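You operate a simulated robot arm through the tools that you are given. There is no shell and no other tool. Be economical: measure what you need, move in short steps, check, and stop when the job is done.

Carry out the task below with a simulated robot arm. There is one attempt and no reset: what you move stays moved.

Task
Pull the top wide drawer open.

The check looks at the end state, three seconds after you hand in, the way a careful person would. Anything else that was tipped, shoved, dropped, spilled or broken makes it a failure.

Robot
A 6-joint arm with a two-finger parallel gripper, fixed in place. Base frame: the origin is at the foot of the arm, x ahead of it, y to its left, z up. Units: mm, degrees, N and s.
With the tool pointing down near the work surface it reaches from about 280 to 740 mm from the base axis. Its first joint turns from -66.0 to 66.0 degrees. Payload 2.45 kg.
Tool frame: the origin (TCP) lies between the finger pads and is the grasp point; the fingertips stand 24 mm ahead of it; z points along the fingers, y is the line along which they close. The gripper opens to 68 mm. The fingers are 17 mm wide and 10 mm thick; the gripper's body (40 by 70 mm) begins 41 mm behind the TCP.
Orientation is that of the tool frame in the base frame, as [roll, pitch, yaw] about the fixed x, y, z axes, in that order (R = Rz(yaw) Ry(pitch) Rx(roll)). With the fingers straight down and closing along the base's y, the tool's x points along the base's -x, its y along +y and its z along -z.

Tools
- The arm moves only by the tool arm_command. Its argument "series" is a list that holds one entry, the list of rows, each a list of 7 numbers: the shift along the tool's x, y, z in m, then the turn, a rotation vector about the tool's x, y, z in degrees, then the closure in counts, from 0 (fully open) to 255 (shut). In form: [[[tx, ty, tz, rx, ry, rz, jaw], ...]]. A call has 1 to 20 rows; each row is the pose to reach, as a shift and turn from the pose commanded when the call began, along the tool's axes at that moment. Each row takes 0.2 s and may step no farther than 50 mm and 8.6 degrees from the row before; otherwise, or with a gripper value out of range, the whole call is refused. Where a pose cannot be reached the arm comes as near as it can. A force on the tool above 40 N (or 10 N above the force at the start of the call, whichever is more), or a blocked arm, ends the call early, and 0.2 s more pass. Each finger travels about 108 mm/s and halts on what it meets, pressing with about 42 N; the grip force reading is that of the motor and also rises with nothing between the fingers. The clock runs only during rows and for 0.2 s after the last one: add rows that repeat a pose to give the fingers time. It gives the time, the measured TCP pose, the force on the tool (base axes), the opening and the grip force at its end, in the units of the frame above (readings bear some noise), and new pictures: "show" is both (left out), scene, wrist or none.
- Cameras (640 x 400 px; columns grow to the right, rows downward): "scene" is fixed at [148.9, 422.6, 1452.2]; the picture's right is [-0.81, -0.59, 0.00], its down [-0.44, 0.61, -0.66] and it looks along [0.39, -0.53, -0.75] (base axes); focal length 362 px, centre (320, 200). "wrist" rides on the gripper at [84, 11, -75] in the tool frame; the picture's right is [-0.13, 0.99, 0.00], its down [-0.60, -0.08, -0.79] and it looks along [-0.79, -0.10, 0.61] (tool axes); focal length 251 px, centre (320, 200). There is no depth. A picture from a camera that has moved, and an enlarged one, comes with that camera's place and axes in the base frame and with its lens. The place of the scene camera against the robot may be out by one fixed shift of up to 12 mm in any direction.
- zoom(camera, box): a new picture of the part [left, top, right, bottom] of that camera's present view, enlarged. The clock stands still meanwhile.
- job_done(): hands the job in; it is judged then, once.

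Work in short steps. Places have to be worked out from the pictures, the camera data and where the tool is seen: move nearer, look again, correct. Check each grasp and each placing, and mend what went wrong. You have 90 turns and 170 pictures in all, those below and enlarged ones among them. Open the gripper and draw the arm clear of the work before you hand the job in, unless the task says otherwise; then end with one line.

The tools are called as a command line: name --argument value ..., lists and objects as JSON in quotes. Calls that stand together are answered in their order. arm_command: Moves the arm, as the interface text tells. Its arguments: {"type":"object","properties":{"series":{"type":"array"},"show":{"type":"string","enum":["both","scene","wrist","none"]}},"required":["series"]} The other tools are called the same way: zoom (camera, box) takes an enlarged picture of a part of a camera's view; job_done () hands the job in.

At the start:

```text
clock: 0.0
tcp_pos: [411.8, 142.1, 1054.6]
tool_rot: [-180.0, 0.0, 179.9]
contact_force: [0.5, 0.7, 0.3]
width: 67.8
gripper_force: 0.0
```

scene: 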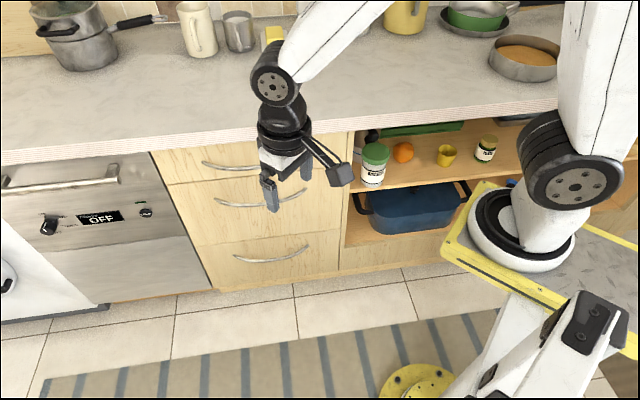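
wrist: 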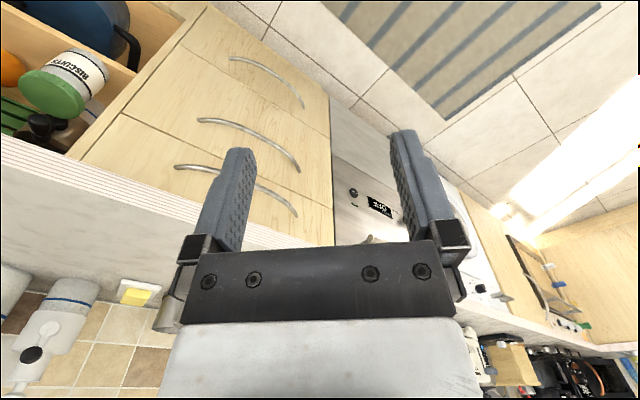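

I estimate the top drawer's handle at about (733, -67, 784), and the cabinet front is turned about 45° to the base axes. I'll enlarge both views to confirm which drawer it is and where its handle lies.

zoom --camera "scene" --box '[140, 100, 380, 300]'

zoom --camera "wrist" --box '[80, 20, 400, 240]'

```text
2.00 times, centred on (260, 200) of scene
camera zoom: at [148.9, 422.6, 1452.2], right [-0.81, -0.59, 0.0], down [-0.44, 0.61, -0.66], along [0.39, -0.53, -0.75], focal length 724 px, centre (440, 200)
```

zoom: 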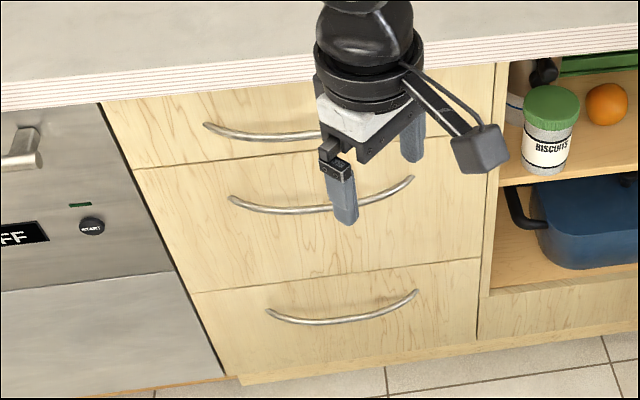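

```text
1.82 times, centred on (240, 130) of wrist
camera zoom: at [328.5, 152.0, 1130.1], right [0.13, 0.99, 0.0], down [0.6, -0.08, 0.79], along [0.79, -0.1, -0.61], focal length 457 px, centre (466, 327)
```

zoom: 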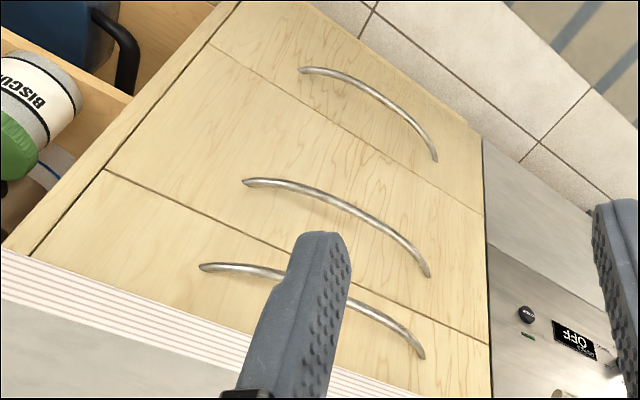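

There are three drawers in the stack, and the top handle sits just under the counter edge. I'll move to a spot in front of the stack, well clear of it, turning the tool 45° so its closing line squares up with the drawer front.

arm_command --series '[[[-0.028, -0.014, 0.018, 0, 0, -6.5, 0], [-0.056, -0.028, 0.036, 0, 0, -13, 0], [-0.084, -0.042, 0.054, 0, 0, -19.5, 0], [-0.112, -0.056, 0.072, 0, 0, -26, 0], [-0.14, -0.07, 0.09, 0, 0, -32.5, 0], [-0.165, -0.077, 0.108, 0, 0, -39, 0], [-0.18, -0.082, 0.125, 0, 0, -45, 0], [-0.18, -0.082, 0.125, 0, 0, -45, 0]]]'

```text
clock: 1.8
tcp_pos: [591.7, 58.9, 931.0]
tool_rot: [180.0, 0.0, -135.0]
contact_force: [0.3, -0.6, -0.1]
width: 68.1
gripper_force: 0.0
camera wrist: at [524.5, 6.9, 1006.0], right [-0.61, 0.79, 0.0], down [0.48, 0.37, 0.79], along [0.63, 0.48, -0.61], focal length 251 px, centre (320, 200)
```

scene: 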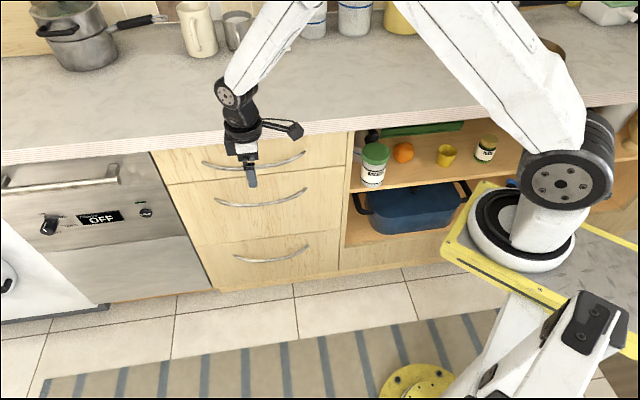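
wrist: 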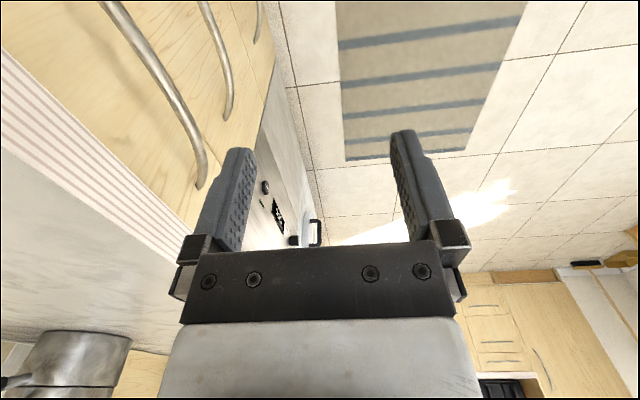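

The wrist view agrees: the apex of the handle is near (707, -41, 784) and stands about 37 mm off the front. Next I'll tilt the tool 75° about its x axis, so the fingers point toward the drawer.

arm_command --series '[[[0, 0, 0, 7.5, 0, 0, 0], [0, 0, 0, 15, 0, 0, 0], [0, 0, 0, 22.5, 0, 0, 0], [0, 0, 0, 30, 0, 0, 0], [0, 0, 0, 37.5, 0, 0, 0], [0, 0, 0, 45, 0, 0, 0], [0, 0, 0, 52.5, 0, 0, 0], [0, 0, 0, 60, 0, 0, 0], [0, 0, 0, 67.5, 0, 0, 0], [0, 0, 0, 75, 0, 0, 0], [0, 0, 0, 75, 0, 0, 0]]]'

```text
clock: 4.2
tcp_pos: [592.2, 60.4, 930.4]
tool_rot: [-104.9, 0.1, -135.0]
contact_force: [-0.5, -0.8, 0.5]
width: 67.9
gripper_force: 0.1
camera wrist: at [480.0, 53.5, 939.1], right [-0.09, 0.27, -0.96], down [-0.1, 0.95, 0.28], along [0.99, 0.12, -0.06], focal length 251 px, centre (320, 200)
```

scene: 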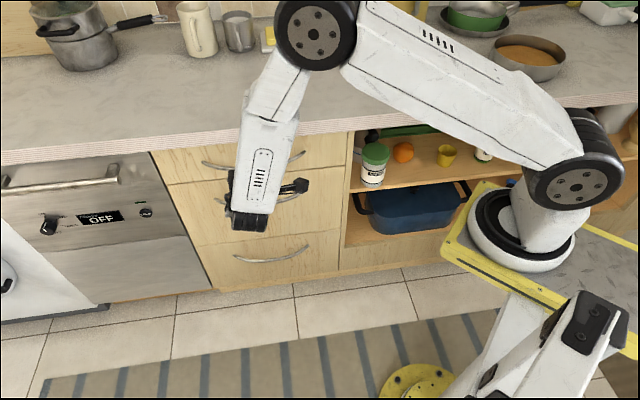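
wrist: 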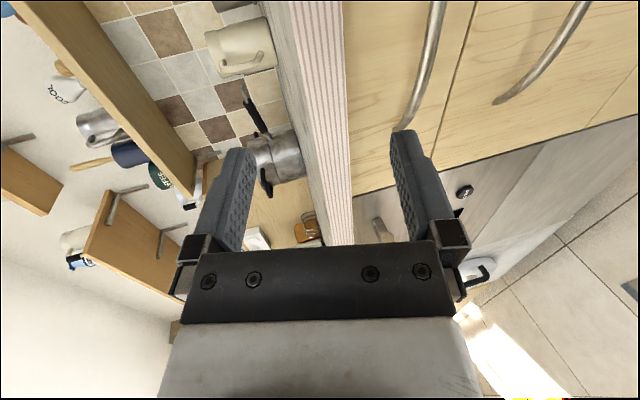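

The tilt worked, and the arm stays clear of the counter. I'll move down to a pre-grasp point about 120 mm out from the handle, in line with the approach.

arm_command --series '[[[-0.0025, 0.026, 0.015, 0, 0, 0, 0], [-0.005, 0.052, 0.03, 0, 0, 0, 0], [-0.0075, 0.078, 0.045, 0, 0, 0, 0], [-0.01, 0.103, 0.061, 0, 0, 0, 0], [-0.01, 0.103, 0.061, 0, 0, 0, 0]]]'

```text
clock: 5.4
tcp_pos: [623.6, 43.0, 815.8]
tool_rot: [-105.0, 0.0, -134.9]
contact_force: [1.1, -0.4, -0.2]
width: 68.2
gripper_force: 0.1
camera wrist: at [510.6, 36.2, 824.2], right [-0.09, 0.27, -0.96], down [-0.1, 0.95, 0.28], along [0.99, 0.12, -0.06], focal length 251 px, centre (320, 200)
```

scene: 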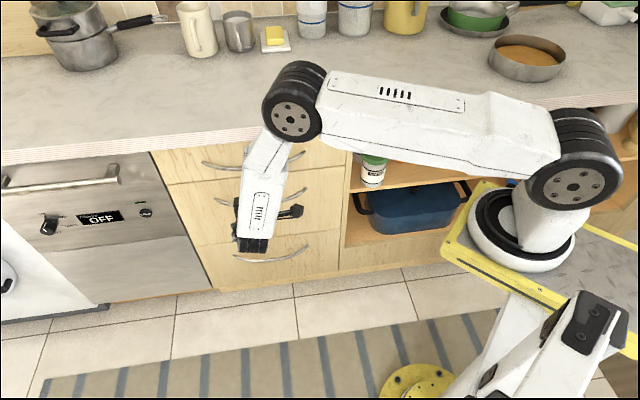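
wrist: 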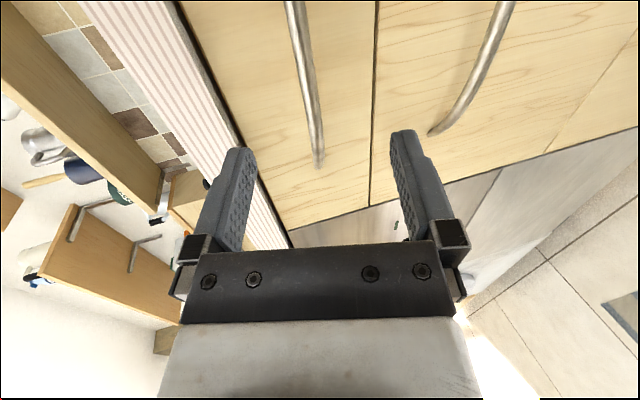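

From this view the handle height comes out near z ≈ 789, and the counter's underside near 862, so the upper finger clears it. I'll move part of the way in and look again.

arm_command --series '[[[0, -0.002, 0.025, 0, 0, 0, 0], [0, -0.004, 0.05, 0, 0, 0, 0], [0, -0.006, 0.075, 0, 0, 0, 0], [0, -0.006, 0.075, 0, 0, 0, 0]]]'

```text
clock: 6.4
tcp_pos: [675.8, -8.4, 801.4]
tool_rot: [-105.1, 0.0, -135.0]
contact_force: [-0.9, 0.0, 0.3]
width: 68.1
gripper_force: 0.0
camera wrist: at [562.6, -15.6, 809.8], right [-0.09, 0.27, -0.96], down [-0.1, 0.95, 0.28], along [0.99, 0.12, -0.06], focal length 251 px, centre (320, 200)
```

scene: 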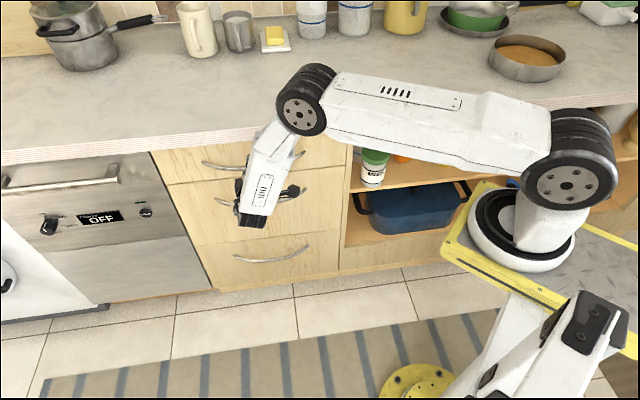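
wrist: 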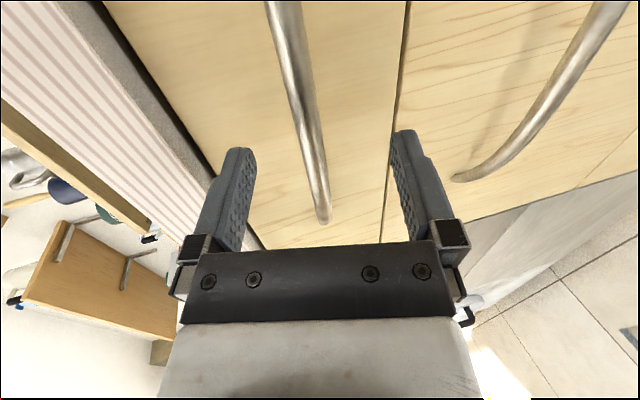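

The handle runs between the two fingertips and is near mid-gap. I'll advance the remaining distance, about 43 mm, with a small rise, and leave the gripper open.

arm_command --series '[[[0, -0.001, 0.015, 0, 0, 0, 0], [0, -0.002, 0.03, 0, 0, 0, 0], [0, -0.003, 0.043, 0, 0, 0, 0], [0, -0.003, 0.043, 0, 0, 0, 0]]]'

```text
clock: 7.2
tcp_pos: [700.1, -30.9, 794.6]
tool_rot: [-104.3, -0.1, -135.1]
contact_force: [-21.8, 9.8, 13.0]
width: 67.8
gripper_force: 0.0
stopped in row 3: the force on the tool passed its limit (the readings are from after the stop); the commanded pose is now the measured one
camera wrist: at [586.3, -37.5, 802.2], right [-0.08, 0.26, -0.96], down [-0.1, 0.96, 0.27], along [0.99, 0.12, -0.05], focal length 251 px, centre (320, 200)
```

scene: 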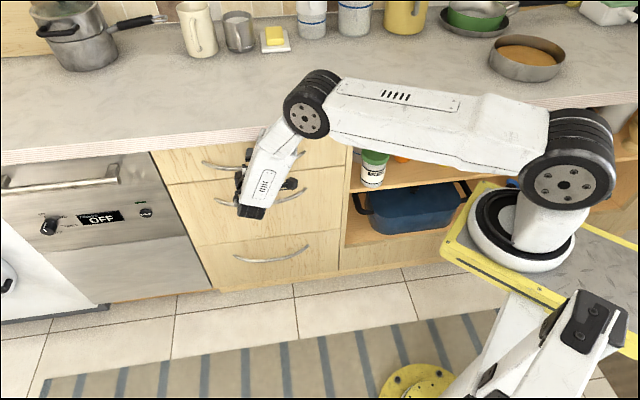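
wrist: 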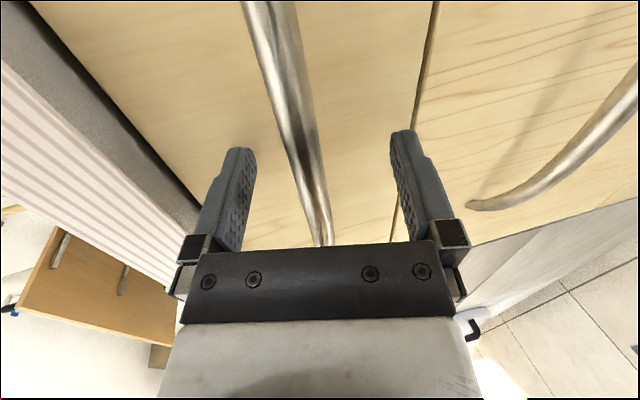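

The tool met something at a fingertip, probably the upper one on the drawer face, while the handle sits between the fingers a little high. I'll back off 4 mm, rise 3 mm, and close gently, watching the readings.

arm_command --series '[[[0, -0.002, -0.004, 0, 0, 0, 0], [0, -0.003, -0.004, 0, 0, 0, 100], [0, -0.003, -0.004, 0, 0, 0, 160]]]' --show "wrist"

```text
clock: 8.0
tcp_pos: [696.8, -29.5, 797.3]
tool_rot: [-104.6, -0.1, -134.9]
contact_force: [0.5, 0.3, 0.7]
width: 25.3
gripper_force: 0.1
camera wrist: at [585.2, -36.1, 806.1], right [-0.09, 0.27, -0.96], down [-0.1, 0.96, 0.28], along [0.99, 0.12, -0.06], focal length 251 px, centre (320, 200)
```

wrist: 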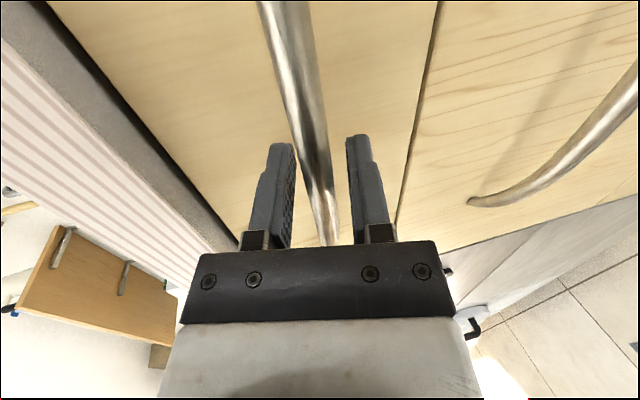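

The bar still lies between the fingers, with 25 mm open. I'll close the rest of the way and check whether the width stops at the bar's thickness.

arm_command --series '[[[0, 0, 0, 0, 0, 0, 200], [0, 0, 0, 0, 0, 0, 255], [0, 0, 0, 0, 0, 0, 255], [0, 0, 0, 0, 0, 0, 255]]]'

```text
clock: 9.0
tcp_pos: [697.1, -29.6, 797.4]
tool_rot: [-104.6, -0.1, -135.0]
contact_force: [-0.5, 0.2, 1.8]
width: 12.0
gripper_force: 32.7
camera wrist: at [585.2, -36.0, 806.2], right [-0.09, 0.27, -0.96], down [-0.1, 0.96, 0.27], along [0.99, 0.12, -0.06], focal length 251 px, centre (320, 200)
```

scene: 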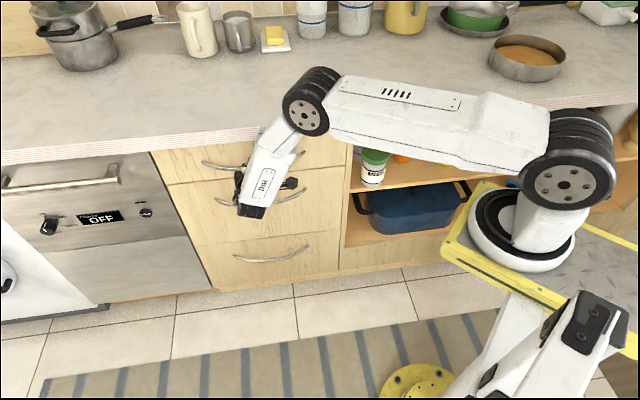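
wrist: 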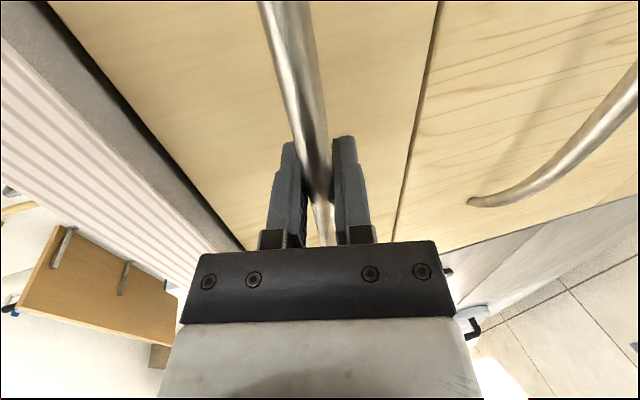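

The fingers stopped at 12 mm with a firm grip on the bar. I'll pull straight out from the front, level, for 50 mm in small steps.

arm_command --series '[[[0, 0.0013, -0.005, 0, 0, 0, 255], [0, 0.0025, -0.0097, 0, 0, 0, 255], [0, 0.005, -0.0194, 0, 0, 0, 255], [0, 0.0075, -0.029, 0, 0, 0, 255], [0, 0.01, -0.0387, 0, 0, 0, 255], [0, 0.0126, -0.0484, 0, 0, 0, 255]]]'

```text
clock: 10.4
tcp_pos: [662.0, 6.5, 797.3]
tool_rot: [-104.5, 0.0, -135.3]
contact_force: [0.1, -3.5, 6.0]
width: 12.3
gripper_force: 32.4
camera wrist: at [549.8, -0.6, 806.2], right [-0.09, 0.27, -0.96], down [-0.1, 0.96, 0.27], along [0.99, 0.12, -0.06], focal length 251 px, centre (320, 200)
```

scene: 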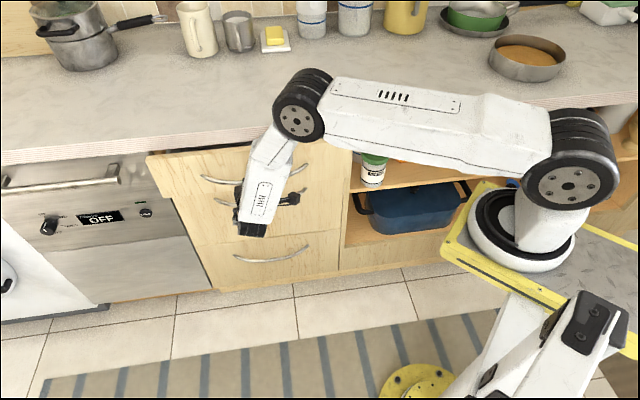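
wrist: 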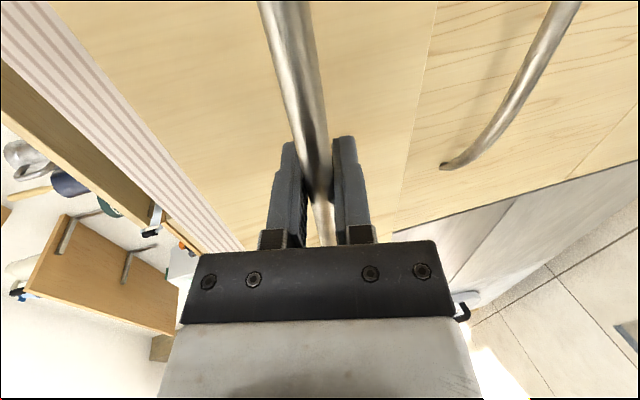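

The drawer is sliding out cleanly with little force. I'll pull another 100 mm the same way.

arm_command --series '[[[0, 0.0025, -0.0097, 0, 0, 0, 255], [0, 0.0063, -0.0242, 0, 0, 0, 255], [0, 0.01, -0.0387, 0, 0, 0, 255], [0, 0.0138, -0.0532, 0, 0, 0, 255], [0, 0.0176, -0.0678, 0, 0, 0, 255], [0, 0.0214, -0.0823, 0, 0, 0, 255], [0, 0.0252, -0.0968, 0, 0, 0, 255]]]'

```text
clock: 12.0
tcp_pos: [591.1, 76.8, 797.3]
tool_rot: [-104.4, -0.2, -135.1]
contact_force: [-6.2, -8.7, 20.0]
width: 12.3
gripper_force: 32.6
camera wrist: at [479.0, 70.2, 806.1], right [-0.08, 0.26, -0.96], down [-0.1, 0.96, 0.27], along [0.99, 0.12, -0.05], focal length 251 px, centre (320, 200)
```

scene: 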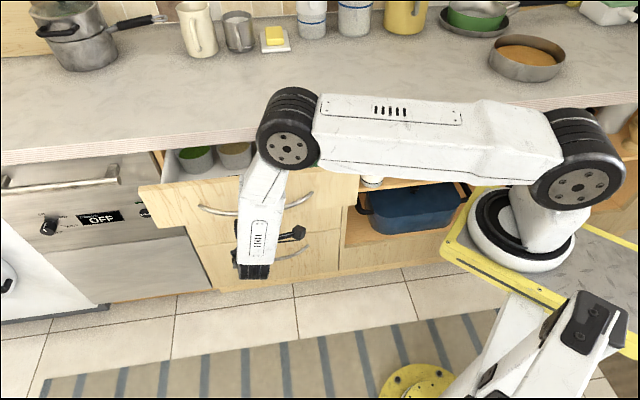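
wrist: 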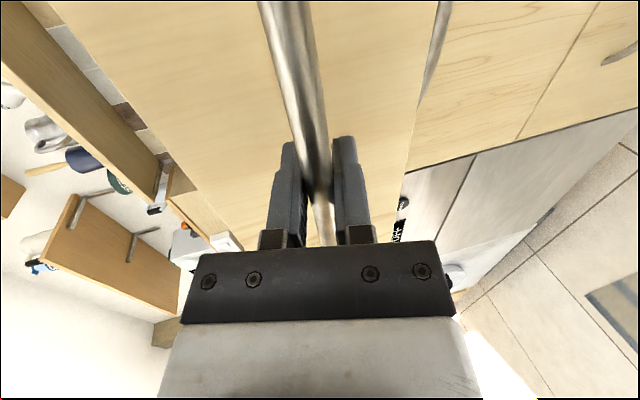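

The drawer is out about 150 mm and the bowls inside are upright. There's a 20 N upward reaction, so I'll ease the tool up by about 2 mm and pull gently for another 80 mm.

arm_command --series '[[[0, 0, -0.006, 0, 0, 0, 255], [0, 0.003, -0.0194, 0, 0, 0, 255], [0, 0.0063, -0.0323, 0, 0, 0, 255], [0, 0.0096, -0.045, 0, 0, 0, 255], [0, 0.013, -0.058, 0, 0, 0, 255], [0, 0.0163, -0.071, 0, 0, 0, 255], [0, 0.0183, -0.0775, 0, 0, 0, 255]]]'

```text
clock: 13.6
tcp_pos: [534.6, 133.9, 797.4]
tool_rot: [-104.7, -0.1, -134.9]
contact_force: [2.9, 0.1, -19.3]
width: 11.9
gripper_force: 32.9
camera wrist: at [422.4, 126.5, 806.5], right [-0.09, 0.27, -0.96], down [-0.1, 0.96, 0.28], along [0.99, 0.12, -0.06], focal length 251 px, centre (320, 200)
```

scene: 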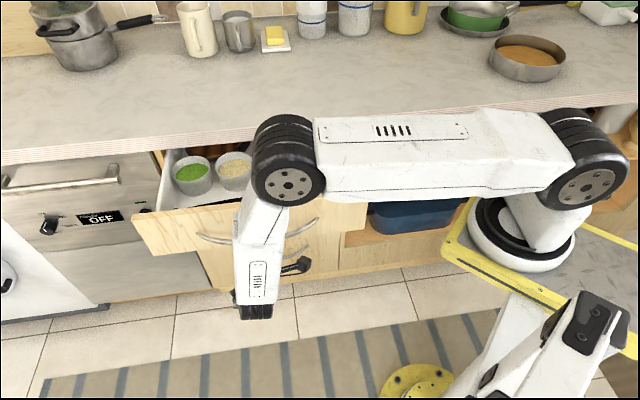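
wrist: 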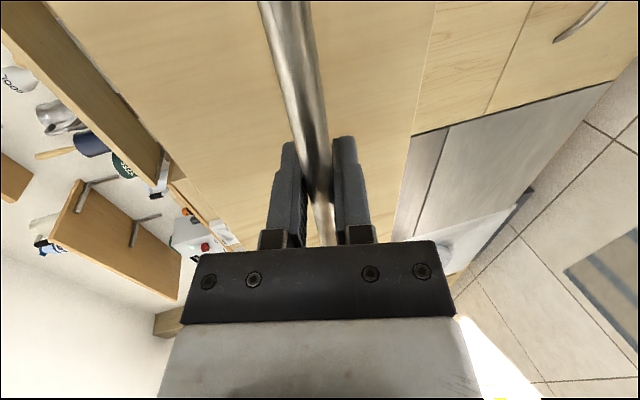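

The drawer is out about 230 mm and its bowls are still upright. I'll pull about 60 mm more, easing down 1 mm to relieve the vertical strain.

arm_command --series '[[[0, 0.0025, -0.006, 0, 0, 0, 255], [0, 0.0055, -0.0174, 0, 0, 0, 255], [0, 0.0085, -0.029, 0, 0, 0, 255], [0, 0.0118, -0.042, 0, 0, 0, 255], [0, 0.0145, -0.0525, 0, 0, 0, 255], [0, 0.016, -0.058, 0, 0, 0, 255]]]'

```text
clock: 15.0
tcp_pos: [492.0, 176.0, 797.9]
tool_rot: [-104.5, -0.1, -135.0]
contact_force: [-0.3, -4.0, -4.7]
width: 12.2
gripper_force: 33.0
camera wrist: at [380.1, 169.0, 806.2], right [-0.09, 0.27, -0.96], down [-0.1, 0.96, 0.27], along [0.99, 0.12, -0.05], focal length 251 px, centre (320, 200)
```

scene: 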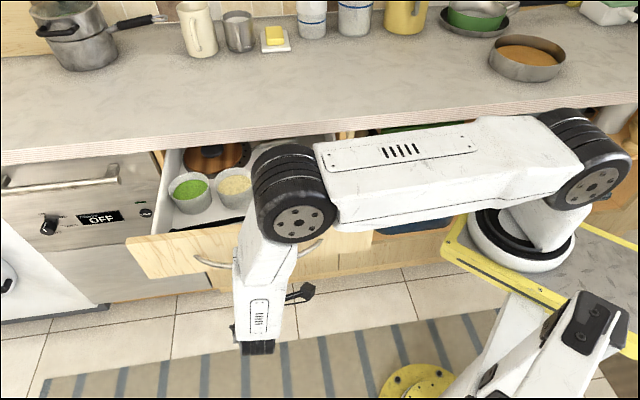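
wrist: 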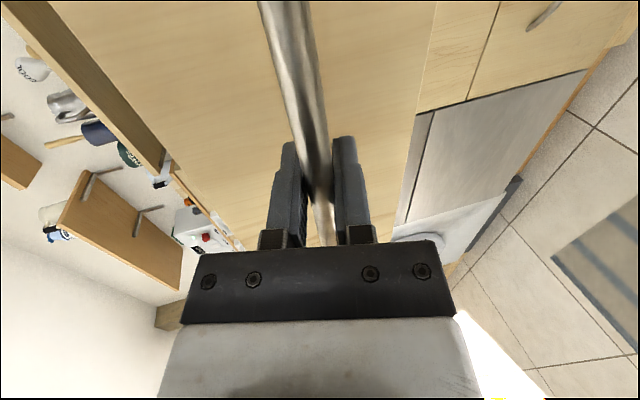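

It's open about 290 mm, which is well open, and the contents haven't moved. I'll release the bar and back straight out from the handle.

arm_command --series '[[[0, 0, 0, 0, 0, 0, 150], [0, 0, 0, 0, 0, 0, 0], [0, 0, 0, 0, 0, 0, 0], [0, 0, 0, 0, 0, 0, 0], [0, 0.002, -0.01, 0, 0, 0, 0], [0, 0.006, -0.025, 0, 0, 0, 0], [0, 0.01, -0.04, 0, 0, 0, 0], [0, 0.014, -0.055, 0, 0, 0, 0], [0, 0.018, -0.07, 0, 0, 0, 0]]]'

```text
clock: 17.0
tcp_pos: [442.0, 228.3, 797.6]
tool_rot: [-104.5, 0.0, -135.0]
contact_force: [1.3, 0.7, -0.1]
width: 67.9
gripper_force: 0.1
camera wrist: at [329.5, 220.6, 806.0], right [-0.09, 0.27, -0.96], down [-0.1, 0.96, 0.27], along [0.99, 0.12, -0.06], focal length 251 px, centre (320, 200)
```

scene: 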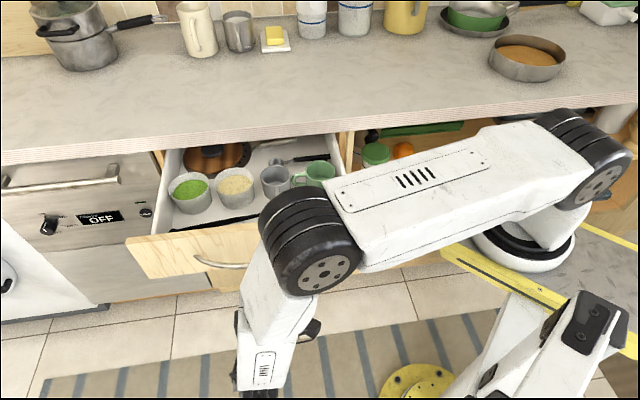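
wrist: 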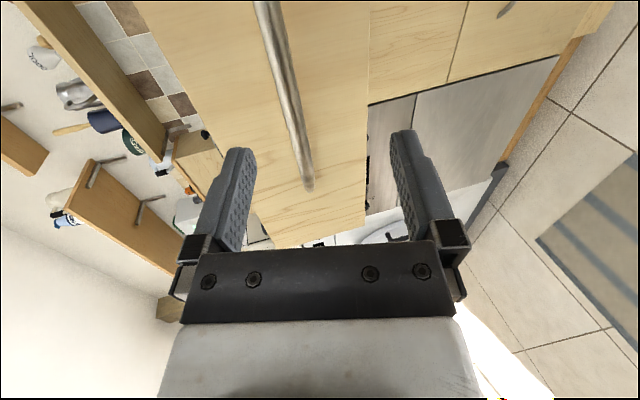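

The gripper has let go, the drawer stays open, and everything in it is standing. I'll raise the arm for more clearance, then check once more.

arm_command --series '[[[0, -0.02, -0.012, 0, 0, 0, 0], [0, -0.04, -0.024, 0, 0, 0, 0], [0, -0.06, -0.036, 0, 0, 0, 0], [0, -0.08, -0.042, 0, 0, 0, 0], [0, -0.1, -0.047, 0, 0, 0, 0], [0, -0.1, -0.047, 0, 0, 0, 0], [0, -0.1, -0.047, 0, 0, 0, 0]]]' --show "scene"

```text
clock: 18.6
tcp_pos: [426.3, 242.8, 906.1]
tool_rot: [-104.6, -0.1, -135.0]
contact_force: [0.0, 0.7, 0.3]
width: 68.2
gripper_force: 0.0
```

scene: 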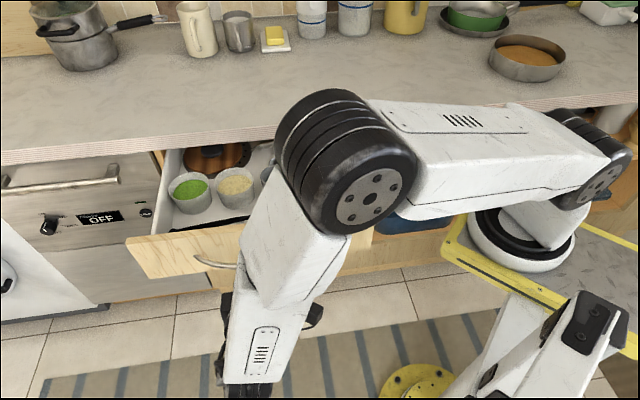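

The drawer is open and hasn't moved since I let go, and the arm is clear with its gripper open. I'm handing the job in.

job_done

```text
The job is handed in.
```

The top wide drawer is open about 290 mm, its contents are upright as far as the pictures show, and the arm is clear with its gripper open.
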